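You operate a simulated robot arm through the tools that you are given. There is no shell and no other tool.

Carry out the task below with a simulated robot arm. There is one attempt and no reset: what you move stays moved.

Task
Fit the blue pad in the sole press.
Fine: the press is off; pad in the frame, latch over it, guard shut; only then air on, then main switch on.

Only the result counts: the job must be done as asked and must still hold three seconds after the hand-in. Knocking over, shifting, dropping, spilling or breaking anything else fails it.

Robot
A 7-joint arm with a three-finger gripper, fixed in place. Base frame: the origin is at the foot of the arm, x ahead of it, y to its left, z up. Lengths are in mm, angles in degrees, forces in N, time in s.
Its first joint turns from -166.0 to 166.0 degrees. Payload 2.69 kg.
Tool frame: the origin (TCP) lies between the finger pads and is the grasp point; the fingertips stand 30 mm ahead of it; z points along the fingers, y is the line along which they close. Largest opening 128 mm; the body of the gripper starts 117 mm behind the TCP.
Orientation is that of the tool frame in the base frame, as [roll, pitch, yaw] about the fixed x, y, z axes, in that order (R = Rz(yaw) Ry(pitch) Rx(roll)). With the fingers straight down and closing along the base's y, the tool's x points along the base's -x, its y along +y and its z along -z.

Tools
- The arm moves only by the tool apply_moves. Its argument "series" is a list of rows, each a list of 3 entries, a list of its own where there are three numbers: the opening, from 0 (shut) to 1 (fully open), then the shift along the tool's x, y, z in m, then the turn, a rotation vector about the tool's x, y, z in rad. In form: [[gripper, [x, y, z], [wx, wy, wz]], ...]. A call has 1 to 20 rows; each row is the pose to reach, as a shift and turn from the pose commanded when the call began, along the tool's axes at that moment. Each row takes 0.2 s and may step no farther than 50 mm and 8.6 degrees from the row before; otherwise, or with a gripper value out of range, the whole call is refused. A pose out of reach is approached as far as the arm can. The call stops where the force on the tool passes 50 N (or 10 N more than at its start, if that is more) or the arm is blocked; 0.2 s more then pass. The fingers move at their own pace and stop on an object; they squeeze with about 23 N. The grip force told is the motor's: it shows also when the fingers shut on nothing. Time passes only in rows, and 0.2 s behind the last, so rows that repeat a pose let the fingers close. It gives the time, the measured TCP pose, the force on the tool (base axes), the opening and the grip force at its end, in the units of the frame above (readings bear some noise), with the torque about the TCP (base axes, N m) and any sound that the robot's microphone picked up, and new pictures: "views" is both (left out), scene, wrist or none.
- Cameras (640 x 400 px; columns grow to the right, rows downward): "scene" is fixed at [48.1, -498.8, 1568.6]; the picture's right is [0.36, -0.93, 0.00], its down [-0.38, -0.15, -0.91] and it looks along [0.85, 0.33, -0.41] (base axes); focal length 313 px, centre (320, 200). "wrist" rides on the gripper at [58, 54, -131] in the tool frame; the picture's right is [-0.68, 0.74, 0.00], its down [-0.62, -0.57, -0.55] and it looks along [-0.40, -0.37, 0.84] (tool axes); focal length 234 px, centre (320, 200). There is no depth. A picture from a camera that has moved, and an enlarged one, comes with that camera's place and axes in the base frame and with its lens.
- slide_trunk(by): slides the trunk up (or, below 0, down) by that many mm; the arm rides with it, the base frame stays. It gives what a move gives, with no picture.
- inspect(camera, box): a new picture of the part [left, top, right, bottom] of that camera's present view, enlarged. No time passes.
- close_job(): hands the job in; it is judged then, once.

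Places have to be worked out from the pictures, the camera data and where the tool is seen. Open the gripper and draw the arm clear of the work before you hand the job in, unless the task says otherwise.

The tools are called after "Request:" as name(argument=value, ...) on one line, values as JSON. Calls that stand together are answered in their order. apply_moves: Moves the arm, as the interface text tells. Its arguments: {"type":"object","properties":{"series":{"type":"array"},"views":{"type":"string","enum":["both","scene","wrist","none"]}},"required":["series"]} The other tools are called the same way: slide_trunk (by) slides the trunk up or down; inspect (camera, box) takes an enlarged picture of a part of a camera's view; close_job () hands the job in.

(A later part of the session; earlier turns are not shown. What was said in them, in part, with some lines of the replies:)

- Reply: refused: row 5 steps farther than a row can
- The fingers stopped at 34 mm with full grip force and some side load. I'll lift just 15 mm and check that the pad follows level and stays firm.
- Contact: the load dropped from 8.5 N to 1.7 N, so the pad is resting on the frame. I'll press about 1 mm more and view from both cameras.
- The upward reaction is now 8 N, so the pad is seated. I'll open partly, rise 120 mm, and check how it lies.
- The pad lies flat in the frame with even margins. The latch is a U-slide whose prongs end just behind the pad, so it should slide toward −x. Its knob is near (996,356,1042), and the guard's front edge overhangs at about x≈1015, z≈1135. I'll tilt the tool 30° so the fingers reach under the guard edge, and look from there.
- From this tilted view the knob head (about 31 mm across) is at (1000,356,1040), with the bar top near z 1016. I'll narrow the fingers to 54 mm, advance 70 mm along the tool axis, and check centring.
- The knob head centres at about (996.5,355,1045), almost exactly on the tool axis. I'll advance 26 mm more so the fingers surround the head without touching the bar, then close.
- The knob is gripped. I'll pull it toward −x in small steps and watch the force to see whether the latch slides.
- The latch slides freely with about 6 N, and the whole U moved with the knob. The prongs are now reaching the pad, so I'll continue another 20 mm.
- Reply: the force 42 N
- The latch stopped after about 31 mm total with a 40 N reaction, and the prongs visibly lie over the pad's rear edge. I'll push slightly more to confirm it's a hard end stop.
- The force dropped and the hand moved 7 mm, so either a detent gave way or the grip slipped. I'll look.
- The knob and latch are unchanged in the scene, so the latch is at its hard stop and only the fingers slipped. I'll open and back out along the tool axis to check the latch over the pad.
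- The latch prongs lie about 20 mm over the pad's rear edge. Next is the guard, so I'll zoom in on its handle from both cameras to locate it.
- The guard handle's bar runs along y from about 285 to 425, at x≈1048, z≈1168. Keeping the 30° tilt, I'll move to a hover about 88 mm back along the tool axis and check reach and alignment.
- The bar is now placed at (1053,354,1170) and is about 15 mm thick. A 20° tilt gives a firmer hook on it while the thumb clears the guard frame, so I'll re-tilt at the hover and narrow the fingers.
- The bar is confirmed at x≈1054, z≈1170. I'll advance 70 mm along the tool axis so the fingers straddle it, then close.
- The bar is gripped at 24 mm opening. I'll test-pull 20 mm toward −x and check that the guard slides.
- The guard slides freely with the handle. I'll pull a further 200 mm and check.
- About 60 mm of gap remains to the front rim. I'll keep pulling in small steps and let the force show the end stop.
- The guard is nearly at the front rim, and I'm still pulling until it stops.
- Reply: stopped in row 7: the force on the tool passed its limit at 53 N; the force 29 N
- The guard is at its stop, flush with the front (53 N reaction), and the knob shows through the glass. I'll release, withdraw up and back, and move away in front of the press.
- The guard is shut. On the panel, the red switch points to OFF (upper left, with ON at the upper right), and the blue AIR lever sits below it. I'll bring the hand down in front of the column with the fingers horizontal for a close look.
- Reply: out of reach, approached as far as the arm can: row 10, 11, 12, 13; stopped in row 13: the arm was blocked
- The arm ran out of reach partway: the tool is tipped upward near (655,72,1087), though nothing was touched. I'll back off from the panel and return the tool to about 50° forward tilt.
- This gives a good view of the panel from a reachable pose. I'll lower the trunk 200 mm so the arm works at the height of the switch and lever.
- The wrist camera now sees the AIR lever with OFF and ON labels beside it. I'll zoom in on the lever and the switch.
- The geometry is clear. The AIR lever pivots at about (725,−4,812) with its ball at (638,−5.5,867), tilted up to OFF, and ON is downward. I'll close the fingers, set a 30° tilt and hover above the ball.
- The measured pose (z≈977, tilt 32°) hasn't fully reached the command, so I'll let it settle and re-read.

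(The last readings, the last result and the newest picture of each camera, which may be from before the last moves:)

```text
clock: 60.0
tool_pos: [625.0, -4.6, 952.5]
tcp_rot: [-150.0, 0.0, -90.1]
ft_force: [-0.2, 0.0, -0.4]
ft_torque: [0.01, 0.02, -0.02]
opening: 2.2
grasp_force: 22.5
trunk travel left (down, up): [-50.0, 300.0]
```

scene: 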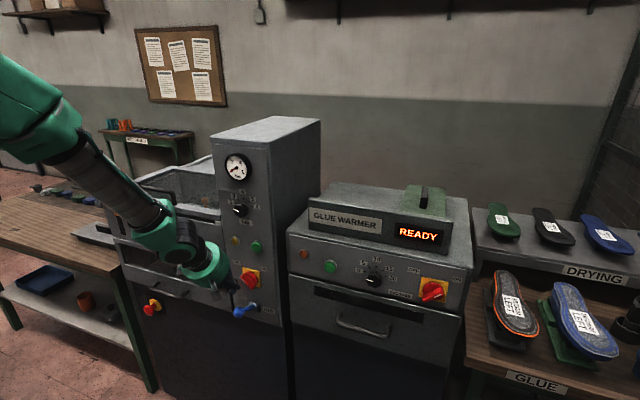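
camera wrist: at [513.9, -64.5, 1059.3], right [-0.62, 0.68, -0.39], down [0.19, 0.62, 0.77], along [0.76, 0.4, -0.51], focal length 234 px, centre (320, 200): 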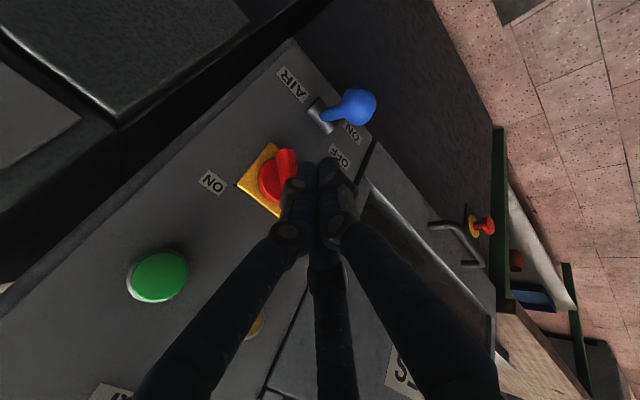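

It has settled: the fingertips are at about (640,−5,926), above the ball at (639,−6,867). I'll push down along the lever's arc, first about halfway.

Request:
apply_moves(series=[[0, [0, 0.01, 0.0173], [0, 0, 0]], [0, [0, 0.018, 0.0312], [0, 0, 0]], [0, [0, 0.0266, 0.0401], [0, 0, 0]], [0, [0, 0.0369, 0.048], [0, 0, 0]], [0, [0, 0.0455, 0.0569], [0, 0, 0]], [0, [0, 0.0455, 0.0569], [0, 0, 0]]])

Request:
inspect(camera="scene", box=[190, 220, 310, 320])

Request:
inspect(camera="wrist", box=[200, 40, 440, 210])

```text
clock: 61.4
tool_pos: [613.3, -5.6, 884.0]
tcp_rot: [-150.0, -0.1, -90.1]
ft_force: [-0.3, 0.5, 0.2]
ft_torque: [-0.01, 0.01, 0.0]
opening: 2.3
grasp_force: 23.2
trunk travel left (down, up): [-50.0, 300.0]
camera wrist: at [500.2, -64.5, 969.9], right [-0.64, 0.68, -0.37], down [0.22, 0.62, 0.76], along [0.74, 0.4, -0.54], focal length 234 px, centre (320, 200)
```

scene: 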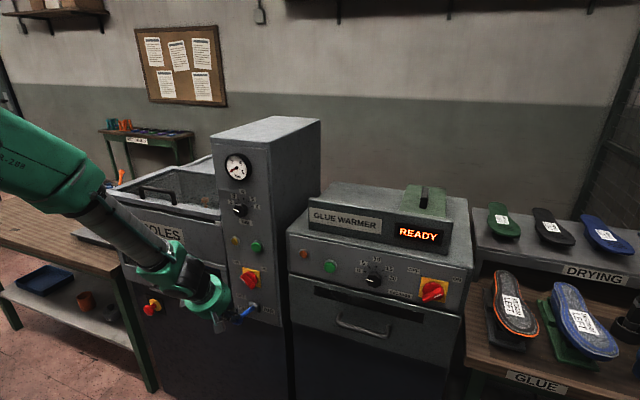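
wrist: 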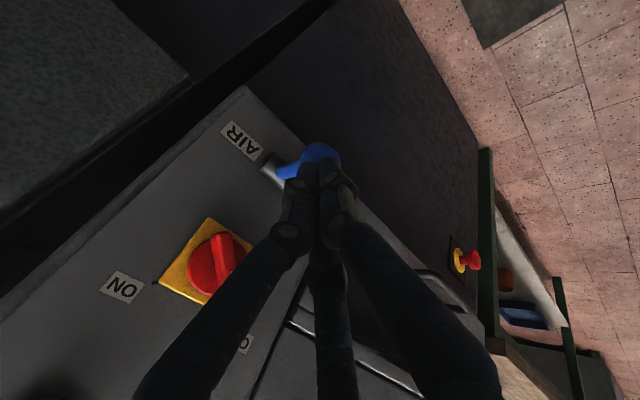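

```text
4.00 times, centred on (250, 270) of scene
camera zoom: at [48.1, -498.8, 1568.6], right [0.36, -0.93, 0.0], down [-0.38, -0.15, -0.91], along [0.85, 0.33, -0.41], focal length 1252 px, centre (600, -80)
```

zoom: 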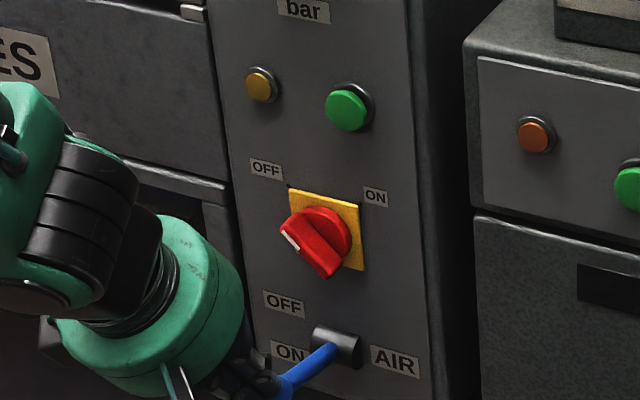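

```text
2.35 times, centred on (320, 125) of wrist
camera zoom: at [500.2, -64.5, 969.9], right [-0.64, 0.68, -0.37], down [0.22, 0.62, 0.76], along [0.74, 0.4, -0.54], focal length 551 px, centre (320, 376)
```

zoom: 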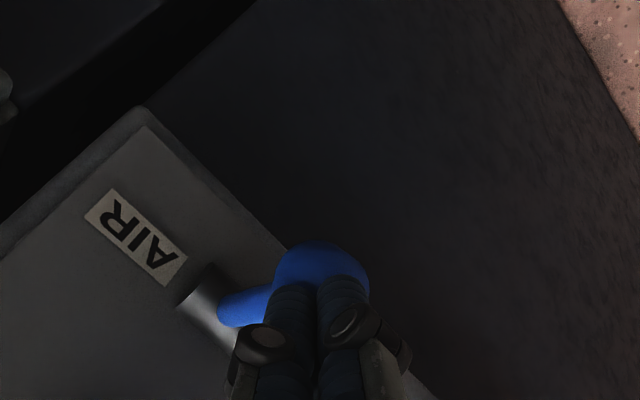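

The lever follows with hardly any force. I'll continue along the arc toward ON and stop when the end stop shows.

Request:
apply_moves(series=[[0, [0, 0.0078, 0.0093], [0, 0, 0]], [0, [0, 0.0146, 0.0192], [0, 0, 0]], [0, [0, 0.0198, 0.0301], [0, 0, 0]], [0, [0, 0.024, 0.0415], [0, 0, 0]], [0, [0, 0.0264, 0.0517], [0, 0, 0]], [0, [0, 0.028, 0.0623], [0, 0, 0]], [0, [0, 0.028, 0.0623], [0, 0, 0]]])

Request:
inspect(camera="scene", box=[190, 220, 310, 330])

Request:
inspect(camera="wrist", box=[160, 40, 440, 215])

```text
clock: 63.0
tool_pos: [619.6, -5.3, 815.1]
tcp_rot: [-150.0, -0.1, -90.1]
ft_force: [0.4, -0.3, 0.6]
ft_torque: [0.01, 0.0, 0.0]
opening: 2.1
grasp_force: 31.3
trunk travel left (down, up): [-50.0, 300.0]
camera wrist: at [507.9, -64.2, 902.0], right [-0.64, 0.68, -0.37], down [0.22, 0.62, 0.76], along [0.74, 0.4, -0.54], focal length 234 px, centre (320, 200)
```

scene: 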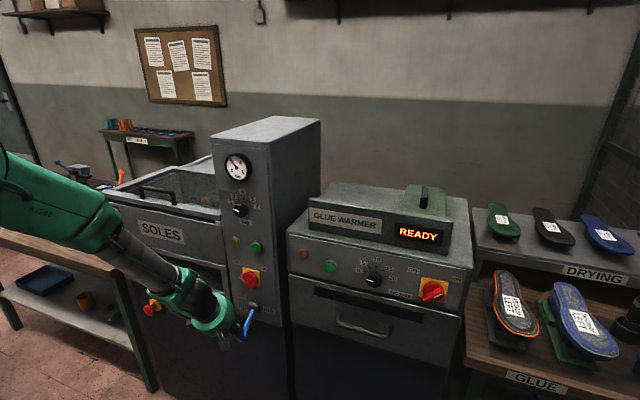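
wrist: 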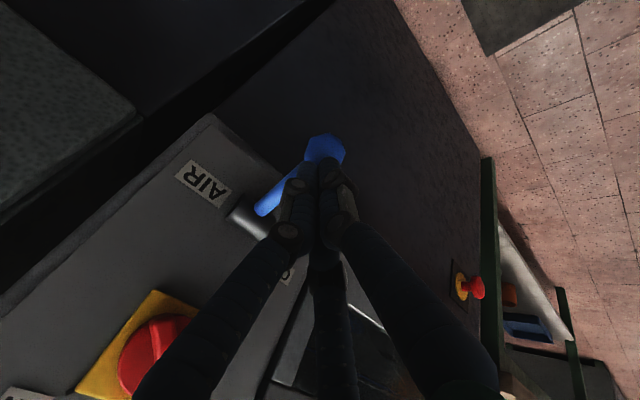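

```text
3.64 times, centred on (250, 275) of scene
camera zoom: at [48.1, -498.8, 1568.6], right [0.36, -0.93, 0.0], down [-0.38, -0.15, -0.91], along [0.85, 0.33, -0.41], focal length 1138 px, centre (574, -73)
```

zoom: 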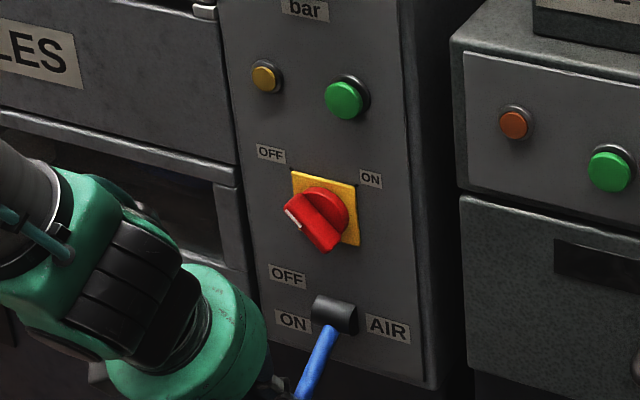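

```text
2.29 times, centred on (300, 128) of wrist
camera zoom: at [507.9, -64.2, 902.0], right [-0.64, 0.68, -0.37], down [0.22, 0.62, 0.76], along [0.74, 0.4, -0.54], focal length 535 px, centre (366, 366)
```

zoom: 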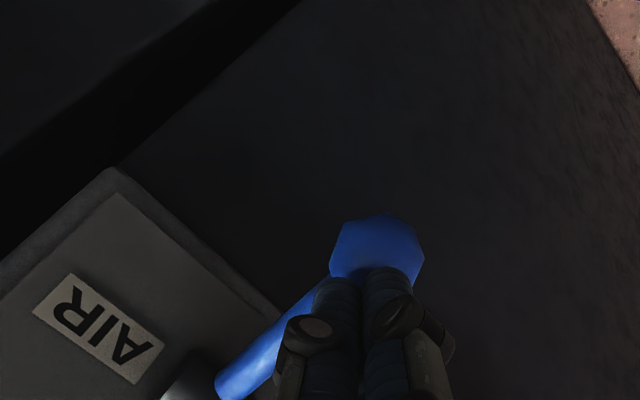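

The lever is well down and the gauge needle appears to have moved. I'll zoom in on the gauge before deciding how much further to push.

Request:
inspect(camera="scene", box=[215, 145, 265, 220])

Request:
inspect(camera="scene", box=[210, 280, 290, 345])

```text
5.33 times, centred on (240, 182) of scene
camera zoom: at [48.1, -498.8, 1568.6], right [0.36, -0.93, 0.0], down [-0.38, -0.15, -0.91], along [0.85, 0.33, -0.41], focal length 1669 px, centre (747, 293)
```

zoom: 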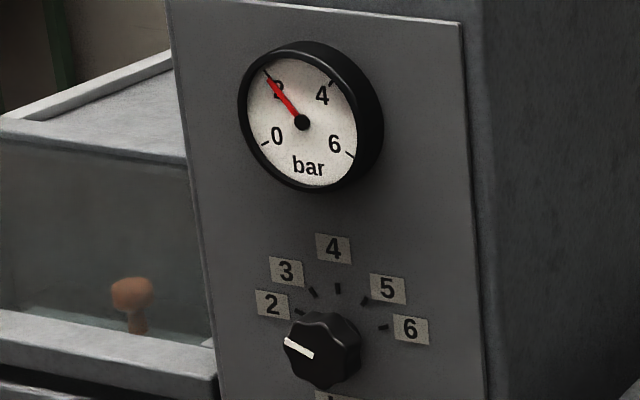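

```text
6.15 times, centred on (250, 312) of scene
camera zoom: at [48.1, -498.8, 1568.6], right [0.36, -0.93, 0.0], down [-0.38, -0.15, -0.91], along [0.85, 0.33, -0.41], focal length 1926 px, centre (751, -492)
```

zoom: 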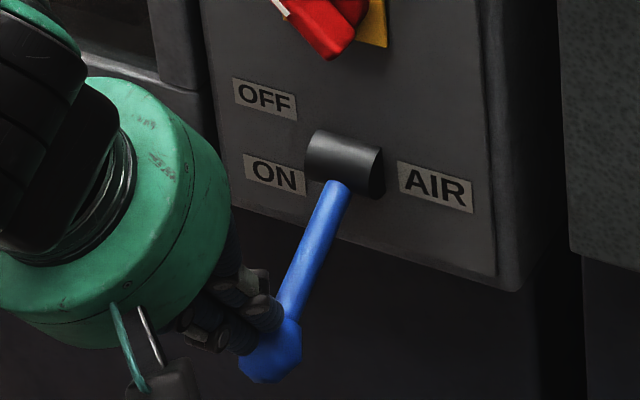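

The gauge reads 2 bar, matching the regulator setting, so the air is on. I'll nudge the lever slightly further to make sure it's at its ON end.

Request:
apply_moves(series=[[0, [0, 0.0004, 0.0056], [0, 0, 0]], [0, [0, 0.0007, 0.0112], [0, 0, 0]], [0, [0, 0.0006, 0.017], [0, 0, 0]], [0, [0, 0.0006, 0.017], [0, 0, 0]]], views="scene")

Request:
inspect(camera="scene", box=[210, 280, 290, 345])

```text
clock: 63.8
tool_pos: [625.7, -5.6, 804.6]
tcp_rot: [-149.8, 0.0, -90.1]
ft_force: [-38.2, 0.2, 37.1]
ft_torque: [-0.02, 0.54, -0.03]
opening: 6.2
grasp_force: 30.9
trunk travel left (down, up): [-50.0, 300.0]
stopped in row 4: the force on the tool passed its limit at 63 N (the readings are from after the stop); the commanded pose is now the measured one
```

scene: 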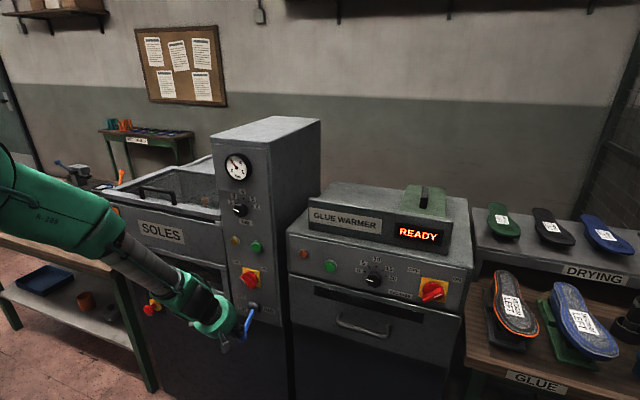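

```text
6.15 times, centred on (250, 312) of scene
camera zoom: at [48.1, -498.8, 1568.6], right [0.36, -0.93, 0.0], down [-0.38, -0.15, -0.91], along [0.85, 0.33, -0.41], focal length 1926 px, centre (751, -492)
```

zoom: 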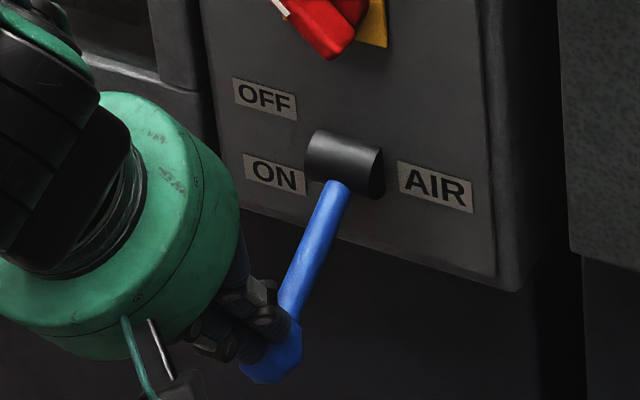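

The lever is at its hard ON stop (63 N). I'll withdraw up and back, then tilt to 50° for a fresh look at the main switch.

Request:
apply_moves(series=[[0, [0, 0, -0.025], [0, 0, 0]], [0, [0, 0, -0.055], [0, 0, 0]], [0, [0, 0, -0.09], [0, 0, 0]], [0, [-0.013, 0.006, -0.12], [0.116, 0, 0]], [0, [-0.026, 0.012, -0.15], [0.233, 0, 0]], [0, [-0.04, 0.017, -0.181], [0.349, 0, 0]], [0, [-0.04, 0.017, -0.181], [0.349, 0, 0]], [0, [-0.04, 0.017, -0.181], [0.349, 0, 0]]])

Request:
inspect(camera="wrist", box=[120, 40, 360, 190])

Request:
inspect(camera="scene", box=[215, 240, 285, 340])

Request:
inspect(camera="scene", box=[90, 130, 270, 245])

```text
clock: 65.6
tool_pos: [516.4, 35.6, 932.2]
tcp_rot: [-131.8, -0.3, -90.3]
ft_force: [0.6, 0.5, 4.5]
ft_torque: [-0.07, 0.37, 0.03]
opening: 2.4
grasp_force: 32.0
trunk travel left (down, up): [-50.0, 300.0]
camera wrist: at [382.5, -22.7, 979.9], right [-0.49, 0.68, -0.55], down [-0.03, 0.62, 0.78], along [0.87, 0.4, -0.28], focal length 234 px, centre (320, 200)
```

scene: 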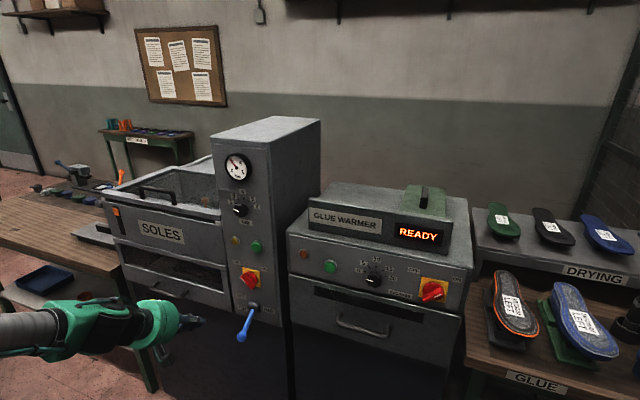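
wrist: 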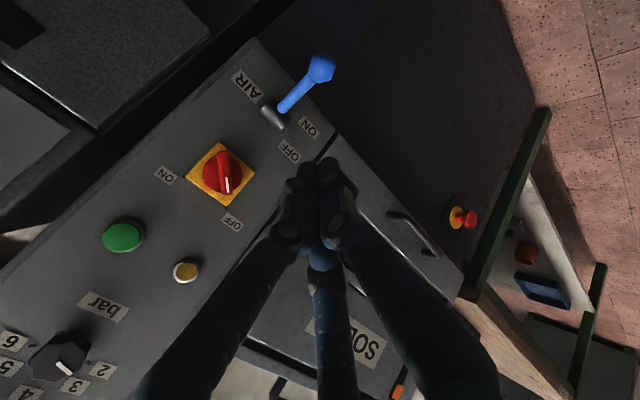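

```text
2.67 times, centred on (240, 115) of wrist
camera zoom: at [382.5, -22.7, 979.9], right [-0.49, 0.68, -0.55], down [-0.03, 0.62, 0.78], along [0.87, 0.4, -0.28], focal length 624 px, centre (533, 427)
```

zoom: 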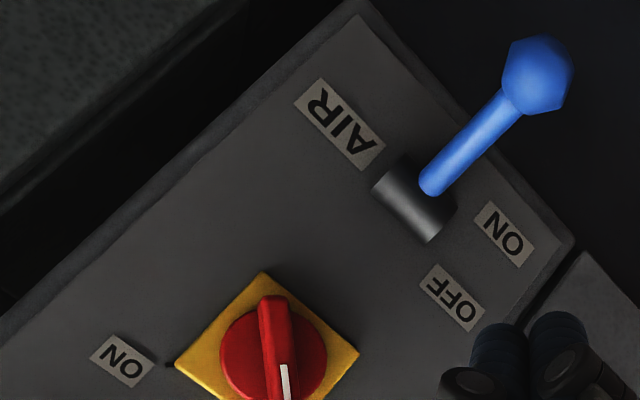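

```text
4.00 times, centred on (250, 290) of scene
camera zoom: at [48.1, -498.8, 1568.6], right [0.36, -0.93, 0.0], down [-0.38, -0.15, -0.91], along [0.85, 0.33, -0.41], focal length 1252 px, centre (600, -160)
```

zoom: 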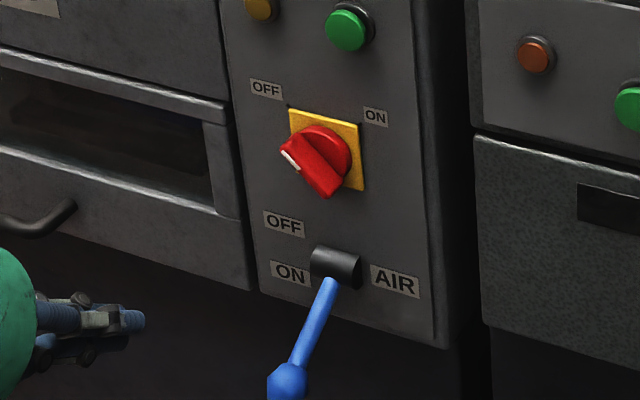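

```text
3.48 times, centred on (180, 188) of scene
camera zoom: at [48.1, -498.8, 1568.6], right [0.36, -0.93, 0.0], down [-0.38, -0.15, -0.91], along [0.85, 0.33, -0.41], focal length 1088 px, centre (807, 244)
```

zoom: 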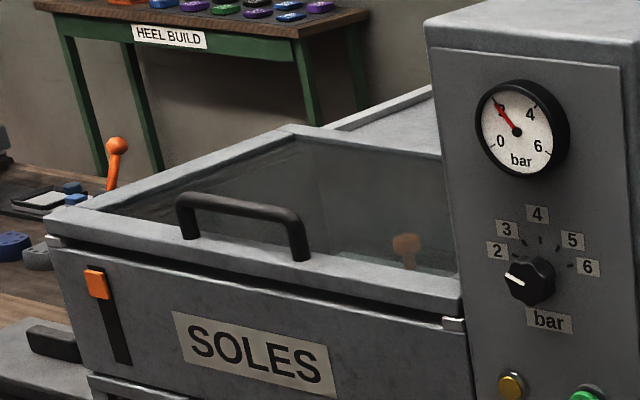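

The air lever is on ON, the gauge holds 2 bar and the guard is still shut. I'll let the arm settle for a clean picture of the red switch.

Request:
apply_moves(series=[[0, [0, 0, 0], [0, 0, 0]], [0, [0, 0, 0], [0, 0, 0]], [0, [0, 0, 0], [0, 0, 0]]], views="wrist")

Request:
inspect(camera="wrist", box=[130, 90, 310, 250])

```text
clock: 66.4
tool_pos: [522.7, 36.9, 949.0]
tcp_rot: [-130.1, 0.0, -90.2]
ft_force: [0.6, -0.1, 0.3]
ft_torque: [0.0, -0.01, -0.05]
opening: 2.0
grasp_force: 31.7
trunk travel left (down, up): [-50.0, 300.0]
camera wrist: at [386.5, -22.2, 991.8], right [-0.47, 0.68, -0.56], down [-0.06, 0.62, 0.79], along [0.88, 0.4, -0.25], focal length 234 px, centre (320, 200)
```

wrist: 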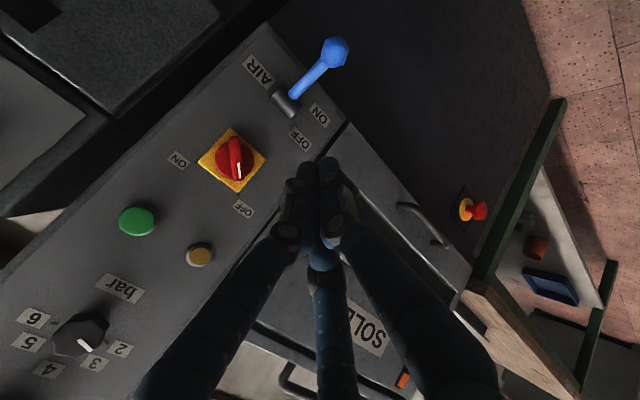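

```text
2.50 times, centred on (220, 170) of wrist
camera zoom: at [386.5, -22.2, 991.8], right [-0.47, 0.68, -0.56], down [-0.06, 0.62, 0.79], along [0.88, 0.4, -0.25], focal length 585 px, centre (570, 275)
```

zoom: 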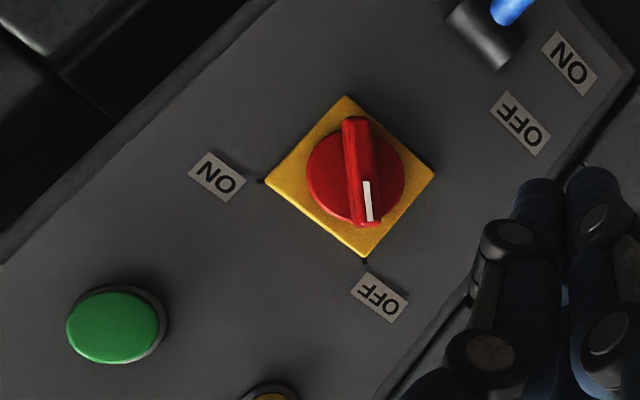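

The switch is centred at (y −6, z 935.5) with its grip bar at 45° upper left (OFF), front face x≈691, and ON at upper right. I'll push its upper-left end around clockwise with closed fingertips, starting with an approach to its left.

Request:
apply_moves(series=[[0, [-0.0019, -0.0215, 0.0337], [0, 0, 0]], [0, [-0.0037, -0.0431, 0.0674], [0, 0, 0]], [0, [-0.0056, -0.0646, 0.1011], [0, 0, 0]], [0, [-0.0056, -0.0646, 0.1011], [0, 0, 0]], [0, [-0.0056, -0.0646, 0.1011], [0, 0, 0]]])

Request:
inspect(camera="wrist", box=[180, 60, 420, 210])

Request:
inspect(camera="scene", box=[200, 230, 300, 310])

```text
clock: 67.6
tool_pos: [641.6, 43.5, 933.3]
tcp_rot: [-130.0, 0.0, -90.2]
ft_force: [0.4, -0.1, 0.4]
ft_torque: [0.02, 0.01, -0.04]
opening: 2.4
grasp_force: 31.6
trunk travel left (down, up): [-50.0, 300.0]
camera wrist: at [505.3, -15.1, 975.3], right [-0.47, 0.68, -0.56], down [-0.06, 0.62, 0.79], along [0.88, 0.4, -0.25], focal length 234 px, centre (320, 200)
```

scene: 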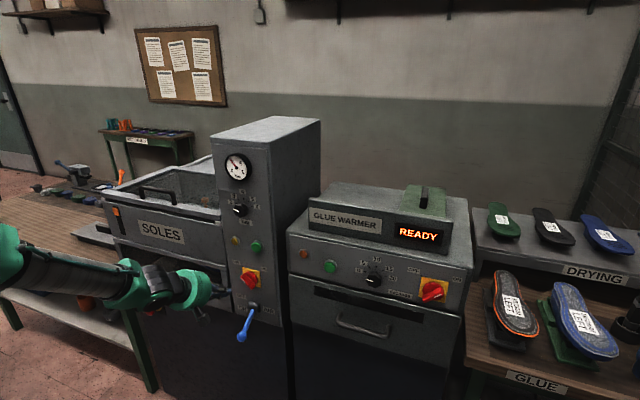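
wrist: 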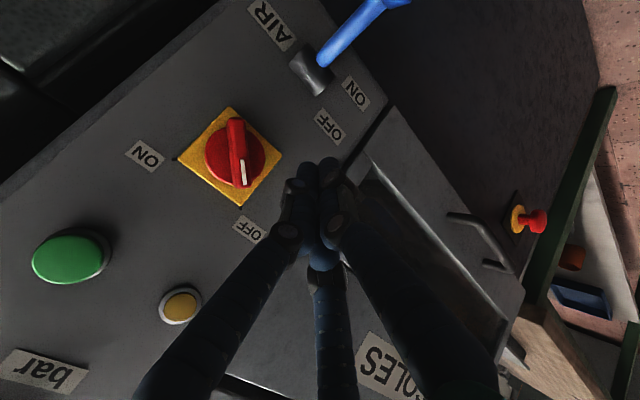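

```text
2.67 times, centred on (300, 135) of wrist
camera zoom: at [505.3, -15.1, 975.3], right [-0.47, 0.68, -0.56], down [-0.06, 0.62, 0.79], along [0.88, 0.4, -0.25], focal length 624 px, centre (373, 373)
```

zoom: 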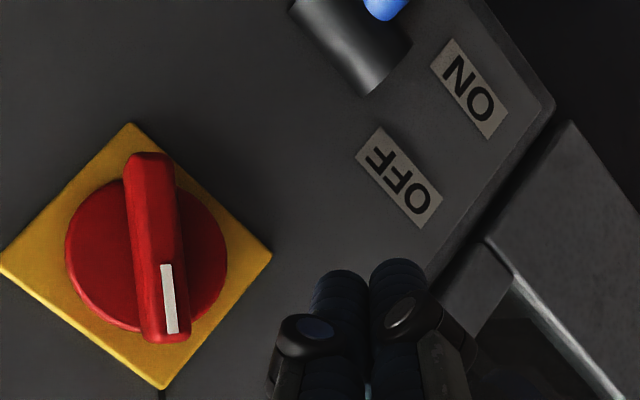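

```text
5.00 times, centred on (250, 270) of scene
camera zoom: at [48.1, -498.8, 1568.6], right [0.36, -0.93, 0.0], down [-0.38, -0.15, -0.91], along [0.85, 0.33, -0.41], focal length 1564 px, centre (670, -150)
```

zoom: 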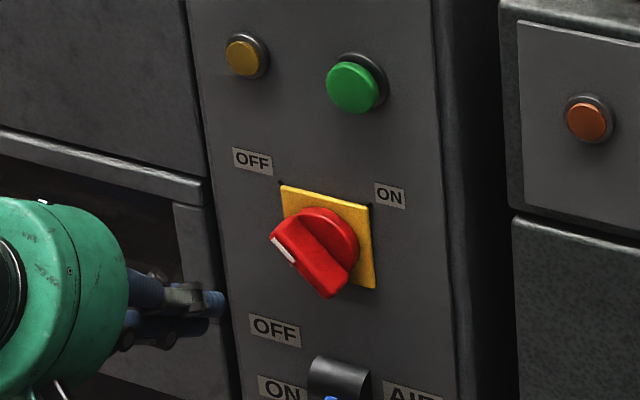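

The bar front is at x≈693, and the closed fingertips are lined up left of the switch. I'll move forward beside the bar and make first contact with its lower-left face.

Request:
apply_moves(series=[[0, [0.001, -0.0137, 0.0155], [0, 0, 0]], [0, [0.0033, -0.0274, 0.0311], [0, 0, 0]], [0, [0.0033, -0.0274, 0.0311], [0, 0, 0]], [0, [0.0093, -0.0285, 0.03], [0, 0, 0]], [0, [0.0153, -0.0297, 0.0291], [0, 0, 0]], [0, [0.0153, -0.0297, 0.0291], [0, 0, 0]]])

Request:
inspect(camera="wrist", box=[180, 60, 420, 210])

Request:
inspect(camera="scene", box=[200, 230, 300, 310])

```text
clock: 69.0
tool_pos: [682.8, 26.2, 937.7]
tcp_rot: [-130.0, 0.1, -90.2]
ft_force: [0.6, -0.6, 0.1]
ft_torque: [0.0, 0.01, 0.04]
opening: 2.1
grasp_force: 30.6
trunk travel left (down, up): [-50.0, 300.0]
camera wrist: at [547.0, -33.3, 981.8], right [-0.47, 0.68, -0.56], down [-0.06, 0.62, 0.79], along [0.88, 0.4, -0.25], focal length 234 px, centre (320, 200)
```

scene: 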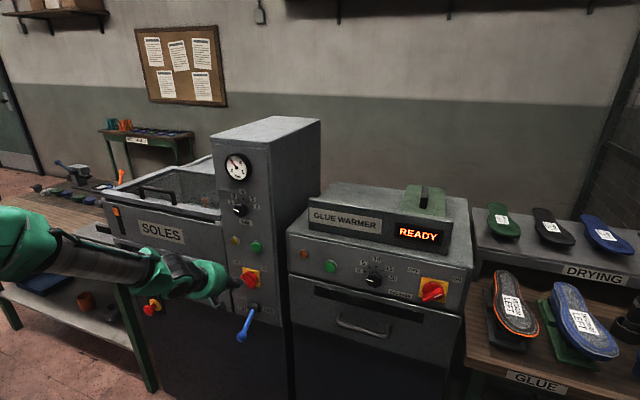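
wrist: 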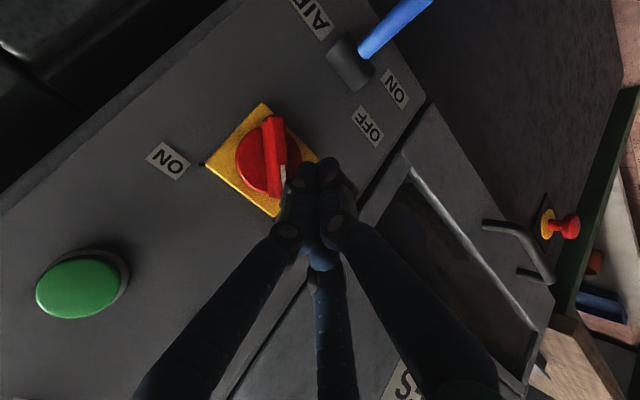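

```text
2.67 times, centred on (300, 135) of wrist
camera zoom: at [547.0, -33.3, 981.8], right [-0.47, 0.68, -0.56], down [-0.06, 0.62, 0.79], along [0.88, 0.4, -0.25], focal length 624 px, centre (373, 373)
```

zoom: 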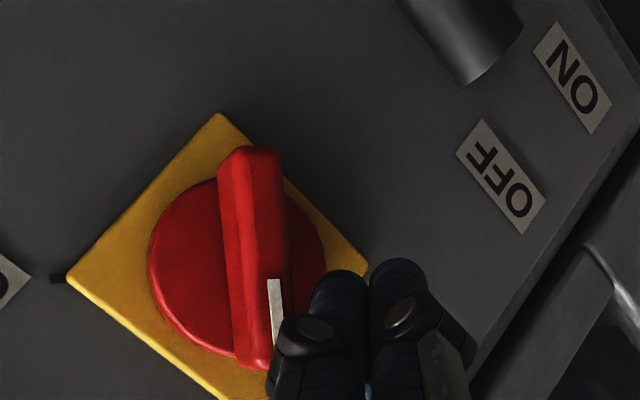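

```text
5.00 times, centred on (250, 270) of scene
camera zoom: at [48.1, -498.8, 1568.6], right [0.36, -0.93, 0.0], down [-0.38, -0.15, -0.91], along [0.85, 0.33, -0.41], focal length 1564 px, centre (670, -150)
```

zoom: 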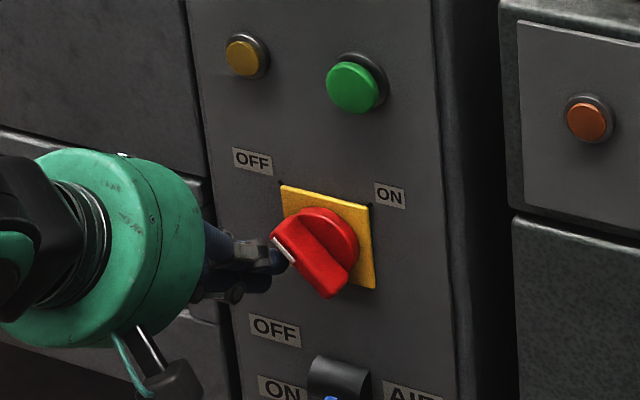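

The fingertips sit right at the bar's lower-left face with no force yet. I'll push along the arc to about halfway.

Request:
apply_moves(series=[[0, [0.005, -0.0021, -0.0018], [0, 0, 0]], [0, [0.0047, -0.008, -0.0067], [0, 0, 0]], [0, [0.0064, -0.0138, -0.0115], [0, 0, 0]], [0, [0.01, -0.019, -0.0159], [0, 0, 0]], [0, [0.01, -0.019, -0.0159], [0, 0, 0]]])

Request:
inspect(camera="wrist", box=[180, 60, 420, 210])

Request:
inspect(camera="scene", box=[200, 230, 300, 310])

```text
clock: 70.2
tool_pos: [681.2, 14.4, 962.0]
tcp_rot: [-130.0, 0.1, -90.1]
ft_force: [0.0, 0.9, 0.1]
ft_torque: [-0.01, -0.02, -0.02]
opening: 2.3
grasp_force: 31.0
trunk travel left (down, up): [-50.0, 300.0]
camera wrist: at [546.6, -44.4, 1006.0], right [-0.47, 0.68, -0.57], down [-0.06, 0.62, 0.79], along [0.88, 0.4, -0.25], focal length 234 px, centre (320, 200)
```

scene: 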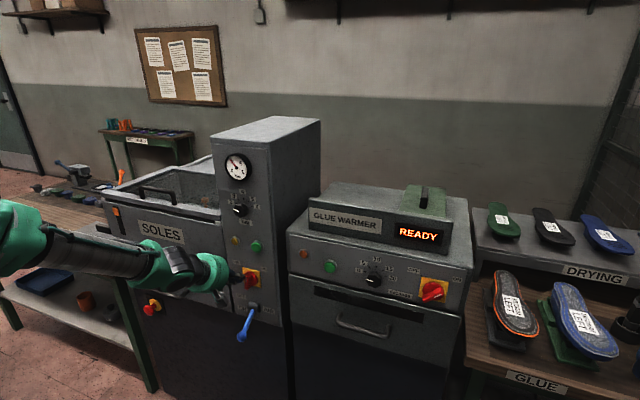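
wrist: 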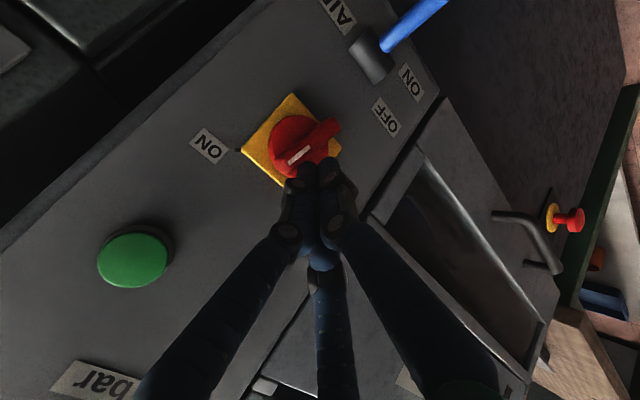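

```text
2.67 times, centred on (300, 135) of wrist
camera zoom: at [546.6, -44.4, 1006.0], right [-0.47, 0.68, -0.57], down [-0.06, 0.62, 0.79], along [0.88, 0.4, -0.25], focal length 624 px, centre (373, 373)
```

zoom: 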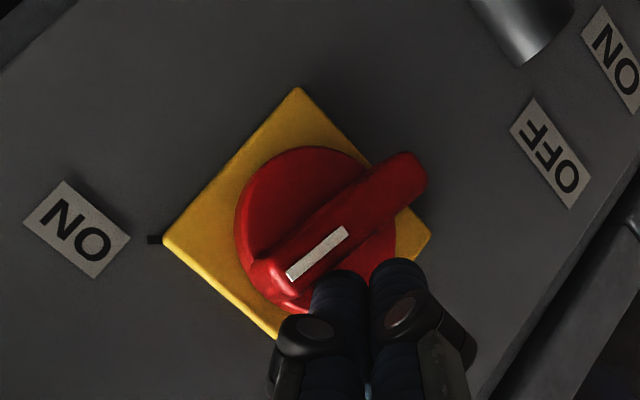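

```text
5.00 times, centred on (250, 270) of scene
camera zoom: at [48.1, -498.8, 1568.6], right [0.36, -0.93, 0.0], down [-0.38, -0.15, -0.91], along [0.85, 0.33, -0.41], focal length 1564 px, centre (670, -150)
```

zoom: 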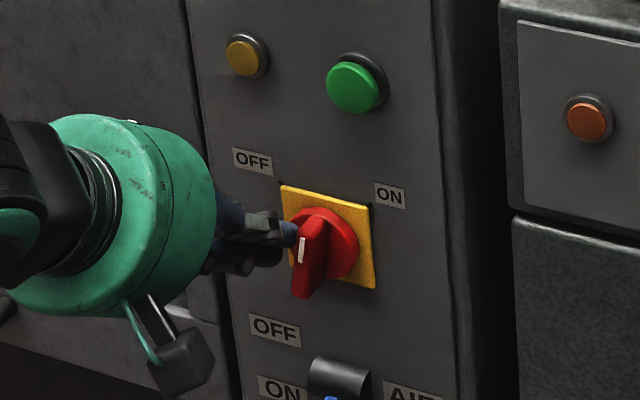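

The switch is following and stands near vertical. I'll continue around the arc to ON.

Request:
apply_moves(series=[[0, [0.0052, -0.0043, -0.0036], [0, 0, 0]], [0, [0.0117, -0.0074, -0.0063], [0, 0, 0]], [0, [0.0155, -0.0083, -0.007], [0, 0, 0]], [0, [0.019, -0.0092, -0.0077], [0, 0, 0]], [0, [0.019, -0.0092, -0.0077], [0, 0, 0]]])

Request:
inspect(camera="wrist", box=[180, 60, 420, 210])

Request:
inspect(camera="scene", box=[200, 230, 300, 310])

```text
clock: 71.4
tool_pos: [681.6, -2.8, 976.1]
tcp_rot: [-129.9, 0.0, -90.0]
ft_force: [-2.7, 4.7, 3.2]
ft_torque: [0.08, 0.06, 0.04]
opening: 2.2
grasp_force: 31.7
trunk travel left (down, up): [-50.0, 300.0]
camera wrist: at [546.7, -62.5, 1018.2], right [-0.47, 0.68, -0.57], down [-0.06, 0.62, 0.79], along [0.88, 0.4, -0.25], focal length 234 px, centre (320, 200)
```

scene: 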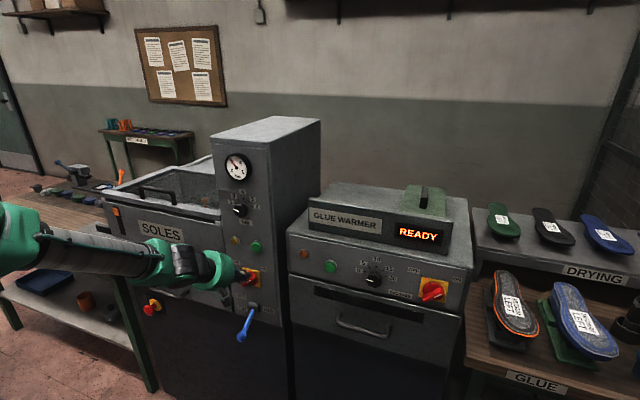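
wrist: 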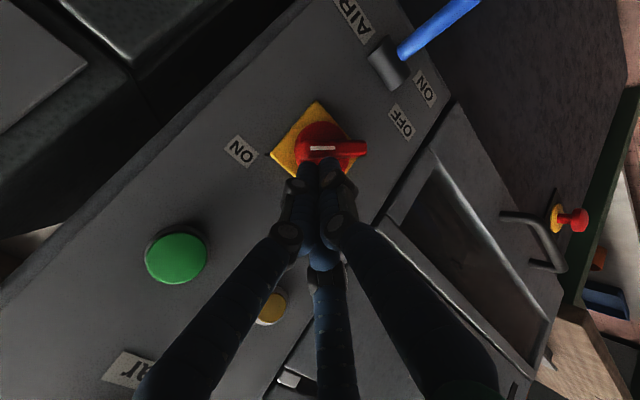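

```text
2.67 times, centred on (300, 135) of wrist
camera zoom: at [546.7, -62.5, 1018.2], right [-0.47, 0.68, -0.57], down [-0.06, 0.62, 0.79], along [0.88, 0.4, -0.25], focal length 624 px, centre (373, 373)
```

zoom: 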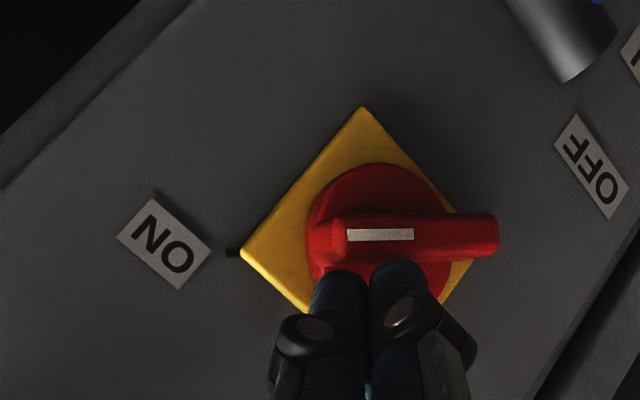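

```text
5.00 times, centred on (250, 270) of scene
camera zoom: at [48.1, -498.8, 1568.6], right [0.36, -0.93, 0.0], down [-0.38, -0.15, -0.91], along [0.85, 0.33, -0.41], focal length 1564 px, centre (670, -150)
```

zoom: 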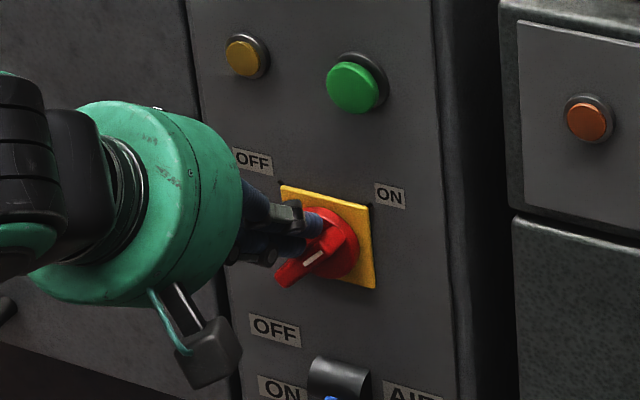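

The pointer now lines up with the ON tick and a few newtons show. I'll press a few mm more along the turning direction to confirm it's at the end stop.

Request:
apply_moves(series=[[0, [0.0015, 0.0011, 0.001], [0, 0, 0]], [0, [0.003, 0.0023, 0.0019], [0, 0, 0]], [0, [0.004, 0.0031, 0.0026], [0, 0, 0]], [0, [0.004, 0.0031, 0.0026], [0, 0, 0]]])

Request:
inspect(camera="wrist", box=[180, 60, 420, 210])

Request:
inspect(camera="scene", box=[200, 230, 300, 310])

```text
clock: 72.3
tool_pos: [683.3, -4.4, 974.7]
tcp_rot: [-129.8, 0.0, -90.0]
ft_force: [-23.9, 12.3, 15.5]
ft_torque: [0.16, 0.34, 0.0]
opening: 2.0
grasp_force: 31.5
trunk travel left (down, up): [-50.0, 300.0]
stopped in row 4: the force on the tool passed its limit at 51 N (the readings are from after the stop); the commanded pose is now the measured one
camera wrist: at [546.8, -63.5, 1017.4], right [-0.47, 0.68, -0.57], down [-0.06, 0.61, 0.79], along [0.88, 0.41, -0.25], focal length 234 px, centre (320, 200)
```

scene: 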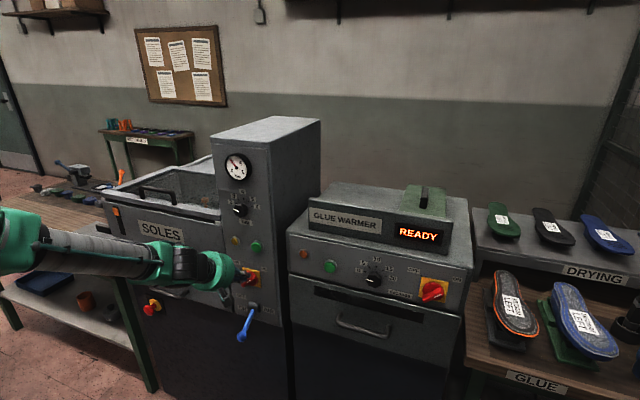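
wrist: 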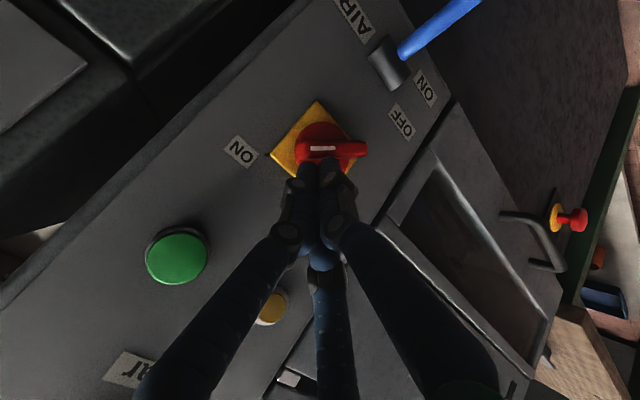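

```text
2.67 times, centred on (300, 135) of wrist
camera zoom: at [546.8, -63.5, 1017.4], right [-0.47, 0.68, -0.57], down [-0.06, 0.61, 0.79], along [0.88, 0.41, -0.25], focal length 624 px, centre (373, 373)
```

zoom: 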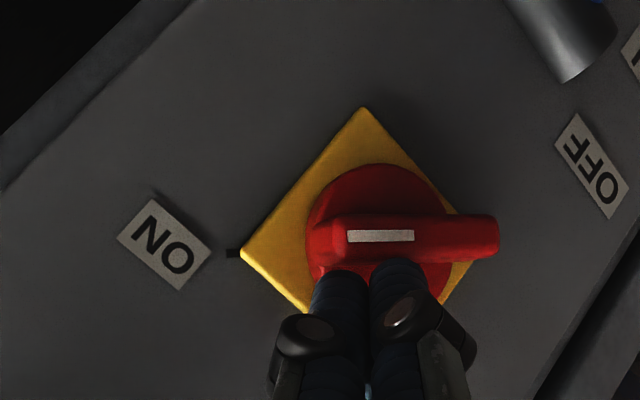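

```text
5.00 times, centred on (250, 270) of scene
camera zoom: at [48.1, -498.8, 1568.6], right [0.36, -0.93, 0.0], down [-0.38, -0.15, -0.91], along [0.85, 0.33, -0.41], focal length 1564 px, centre (670, -150)
```

zoom: 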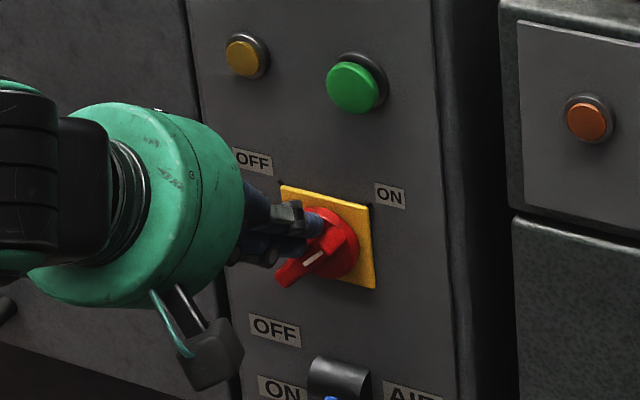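

The switch is at its hard stop on ON. I'll lift the fingertips off away from the turning direction, then withdraw straight back from the panel.

Request:
apply_moves(series=[[0, [-0.003, -0.0023, -0.0019], [0, 0, 0]], [0, [-0.006, -0.0046, -0.0039], [0, 0, 0]], [0, [-0.006, 0.015, -0.027], [0, 0, 0]], [0, [-0.006, 0.034, -0.0499], [0, 0, 0]], [0, [-0.01, 0.042, -0.09], [0, 0, 0]], [0, [-0.015, 0.05, -0.125], [0, 0, 0]], [0, [-0.02, 0.0569, -0.1612], [0, 0, 0]], [0, [-0.02, 0.0569, -0.1612], [0, 0, 0]], [0, [-0.02, 0.0569, -0.1612], [0, 0, 0]]])

Request:
inspect(camera="scene", box=[200, 220, 300, 340])

Request:
inspect(camera="scene", box=[90, 130, 270, 245])

Request:
inspect(camera="wrist", box=[120, 40, 360, 190])

```text
clock: 74.3
tool_pos: [524.0, 17.2, 1029.4]
tcp_rot: [-129.8, -0.1, -90.0]
ft_force: [-0.4, 0.8, -0.9]
ft_torque: [-0.01, 0.02, -0.03]
opening: 2.0
grasp_force: 31.8
trunk travel left (down, up): [-50.0, 300.0]
camera wrist: at [387.2, -43.5, 1073.2], right [-0.47, 0.68, -0.56], down [-0.06, 0.62, 0.79], along [0.88, 0.4, -0.25], focal length 234 px, centre (320, 200)
```

scene: 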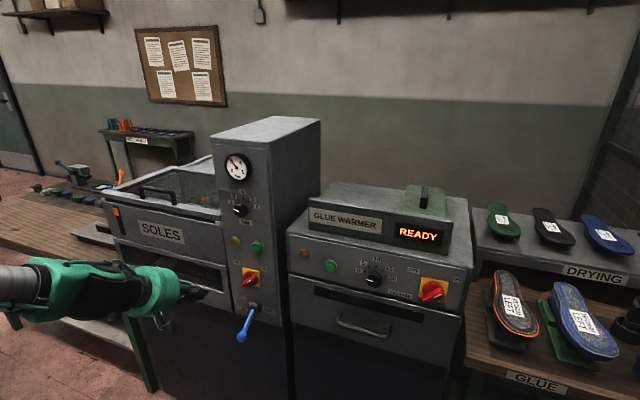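
wrist: 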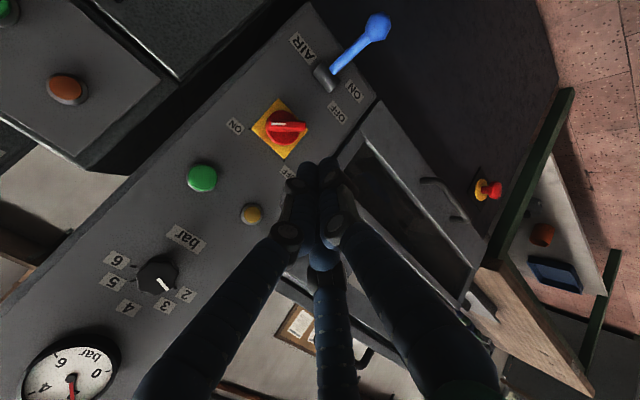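

```text
3.33 times, centred on (250, 280) of scene
camera zoom: at [48.1, -498.8, 1568.6], right [0.36, -0.93, 0.0], down [-0.38, -0.15, -0.91], along [0.85, 0.33, -0.41], focal length 1043 px, centre (553, -67)
```

zoom: 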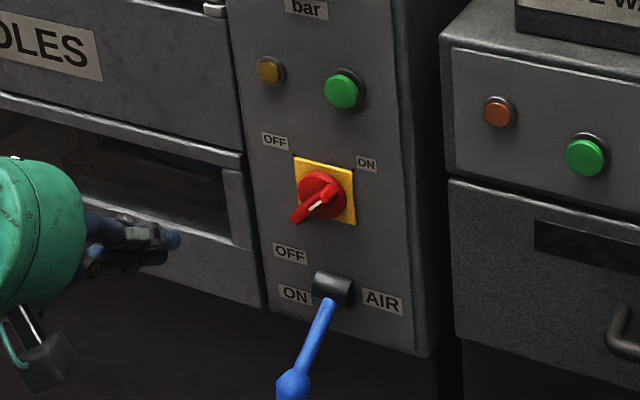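

```text
3.48 times, centred on (180, 188) of scene
camera zoom: at [48.1, -498.8, 1568.6], right [0.36, -0.93, 0.0], down [-0.38, -0.15, -0.91], along [0.85, 0.33, -0.41], focal length 1088 px, centre (807, 244)
```

zoom: 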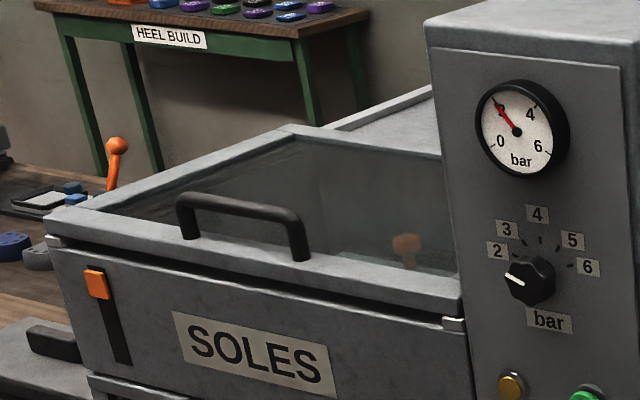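

```text
2.67 times, centred on (240, 115) of wrist
camera zoom: at [387.2, -43.5, 1073.2], right [-0.47, 0.68, -0.56], down [-0.06, 0.62, 0.79], along [0.88, 0.4, -0.25], focal length 624 px, centre (533, 427)
```

zoom: 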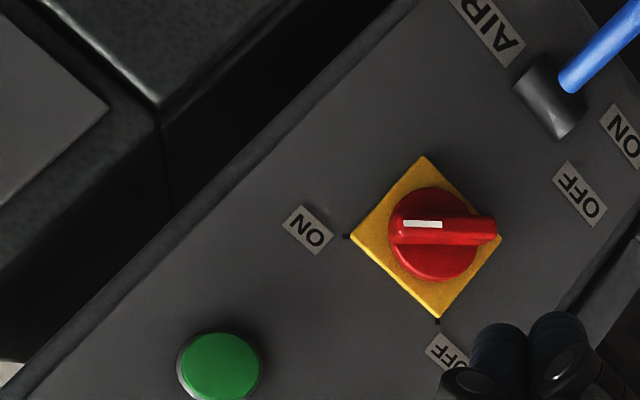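

The switch points to ON, the air lever is on ON, the gauge reads 2 bar and the guard is shut. I'll open the hand, back off a little more and raise the trunk for a last look through the glass at the latch and pad.

Request:
apply_moves(series=[[0.5, [0, 0.02, -0.03], [0, 0, 0]], [1, [0, 0.04, -0.06], [0, 0, 0]], [1, [0, 0.04, -0.06], [0, 0, 0]], [1, [0, 0.04, -0.06], [0, 0, 0]]], views="none")

Request:
slide_trunk(by=250)

Request:
inspect(camera="wrist", box=[0, 0, 640, 400])

Request:
inspect(camera="scene", box=[0, 0, 640, 400])

```text
clock: 75.3
tool_pos: [450.2, 16.3, 1039.8]
tcp_rot: [-129.8, 0.1, -90.0]
ft_force: [-0.3, 0.4, 0.6]
ft_torque: [0.0, 0.0, 0.01]
opening: 127.8
grasp_force: 0.0
trunk travel left (down, up): [-50.0, 300.0]
```

```text
clock: 77.8
tool_pos: [451.1, 15.7, 1288.3]
tcp_rot: [-129.9, 0.1, -90.0]
ft_force: [-0.2, -0.7, -0.2]
ft_torque: [0.01, 0.0, 0.05]
opening: 128.1
grasp_force: 0.0
trunk travel left (down, up): [-300.0, 50.0]
```

```text
1.00 times, centred on (320, 200) of wrist (not enlarged: the box is as wide or as high as the picture)
camera zoom: at [315.0, -43.5, 1332.3], right [-0.47, 0.68, -0.56], down [-0.06, 0.62, 0.79], along [0.88, 0.4, -0.25], focal length 234 px, centre (320, 200)
```

zoom: 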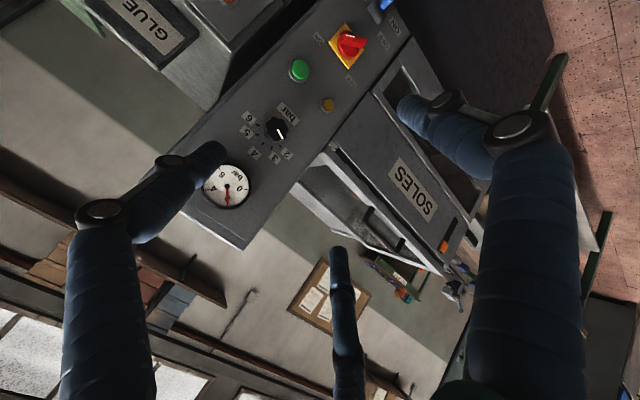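

```text
1.00 times, centred on (320, 200) of scene (not enlarged: the box is as wide or as high as the picture)
camera zoom: at [48.1, -498.8, 1568.6], right [0.36, -0.93, 0.0], down [-0.38, -0.15, -0.91], along [0.85, 0.33, -0.41], focal length 313 px, centre (320, 200)
```

zoom: 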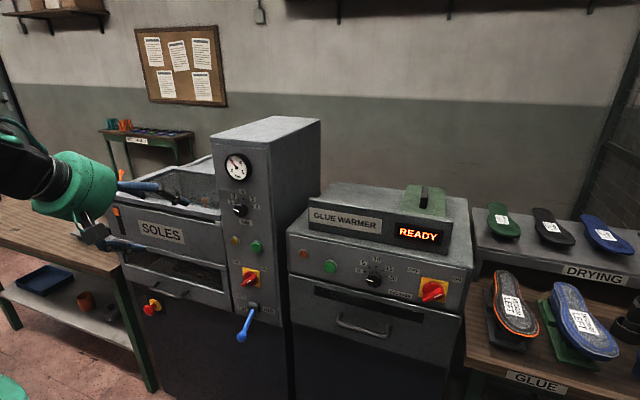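

Everything on the panel looks right. I'll swing the camera up over the guard, staying clear of the press, for a last check of latch and pad through the glass.

Request:
apply_moves(series=[[1, [-0.0425, -0.0163, -0.0039], [-0.0655, 0, 0]], [1, [-0.085, -0.0326, -0.0078], [-0.131, 0, 0]], [1, [-0.1275, -0.0489, -0.0117], [-0.1965, 0, 0]], [1, [-0.17, -0.0653, -0.0156], [-0.262, 0, 0]], [1, [-0.2125, -0.0816, -0.0195], [-0.3275, 0, 0]], [1, [-0.255, -0.0979, -0.0234], [-0.393, 0, 0]], [1, [-0.2975, -0.1142, -0.0273], [-0.4585, 0, 0]], [1, [-0.34, -0.1305, -0.0312], [-0.524, 0, 0]], [1, [-0.34, -0.1305, -0.0312], [-0.524, 0, 0]], [1, [-0.34, -0.1305, -0.0312], [-0.524, 0, 0]]])

Request:
inspect(camera="wrist", box=[140, 0, 460, 200])

```text
clock: 80.0
tool_pos: [509.4, 355.3, 1410.8]
tcp_rot: [-160.0, 0.1, -90.0]
ft_force: [-1.3, -0.8, 0.0]
ft_torque: [0.02, -0.04, 0.03]
opening: 128.0
grasp_force: 0.1
trunk travel left (down, up): [-300.0, 50.0]
camera wrist: at [413.9, 296.2, 1514.9], right [-0.69, 0.68, -0.25], down [0.34, 0.61, 0.71], along [0.64, 0.4, -0.66], focal length 234 px, centre (320, 200)
```

scene: 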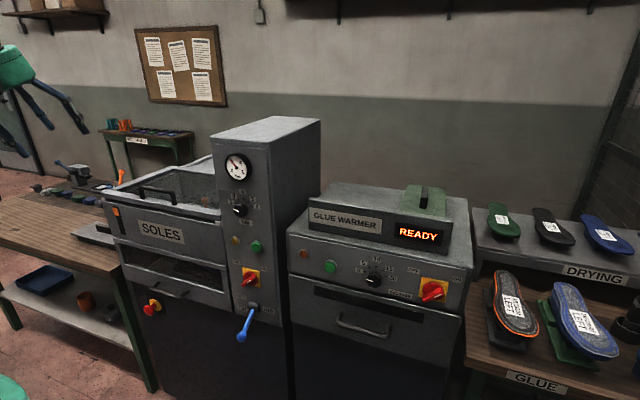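
wrist: 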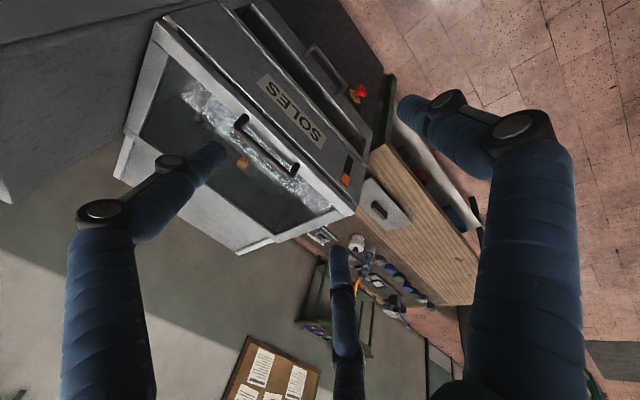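

```text
2.00 times, centred on (300, 100) of wrist
camera zoom: at [413.9, 296.2, 1514.9], right [-0.69, 0.68, -0.25], down [0.34, 0.61, 0.71], along [0.64, 0.4, -0.66], focal length 468 px, centre (360, 400)
```

zoom: 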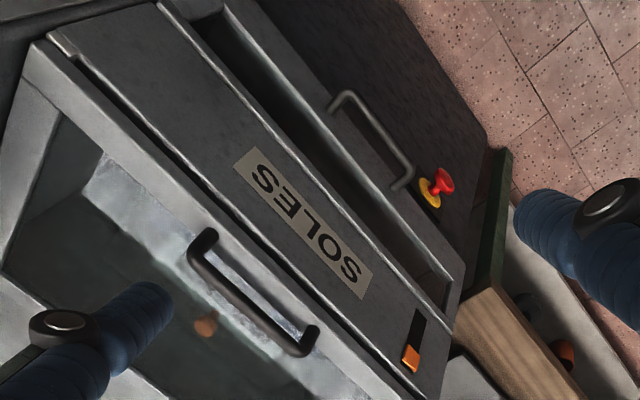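

The guard is fully closed against the front and the latch knob is forward under the glass. Air and main switch are on, and the open hand is clear of the work. I'm handing the job in.

Request:
close_job()

```text
The job is handed in.
```

The blue pad is fitted in the sole press and the job is handed in. The hand-in gave no verdict, so the states below are from my last pictures and force readings.

1. **Pad:** seated in the frame opening, flat and square.
2. **Latch:** slid forward to its stop, with its prongs about 20 mm over the pad's rear edge.
3. **Guard:** pulled shut to its stop, flush with the front panel.
4. **Air:** the lever was then pushed down to ON. The gauge reads 2 bar, matching the regulator.
5. **Main switch:** turned last, to its stop at ON.

The finished latch was last seen directly before the guard closed. After that, only its knob was visible through the glass, in the same place.

The arm ran out of reach once on the way to the control panel, but the force readings showed no contact. The gripper is open and the arm is clear of the press.
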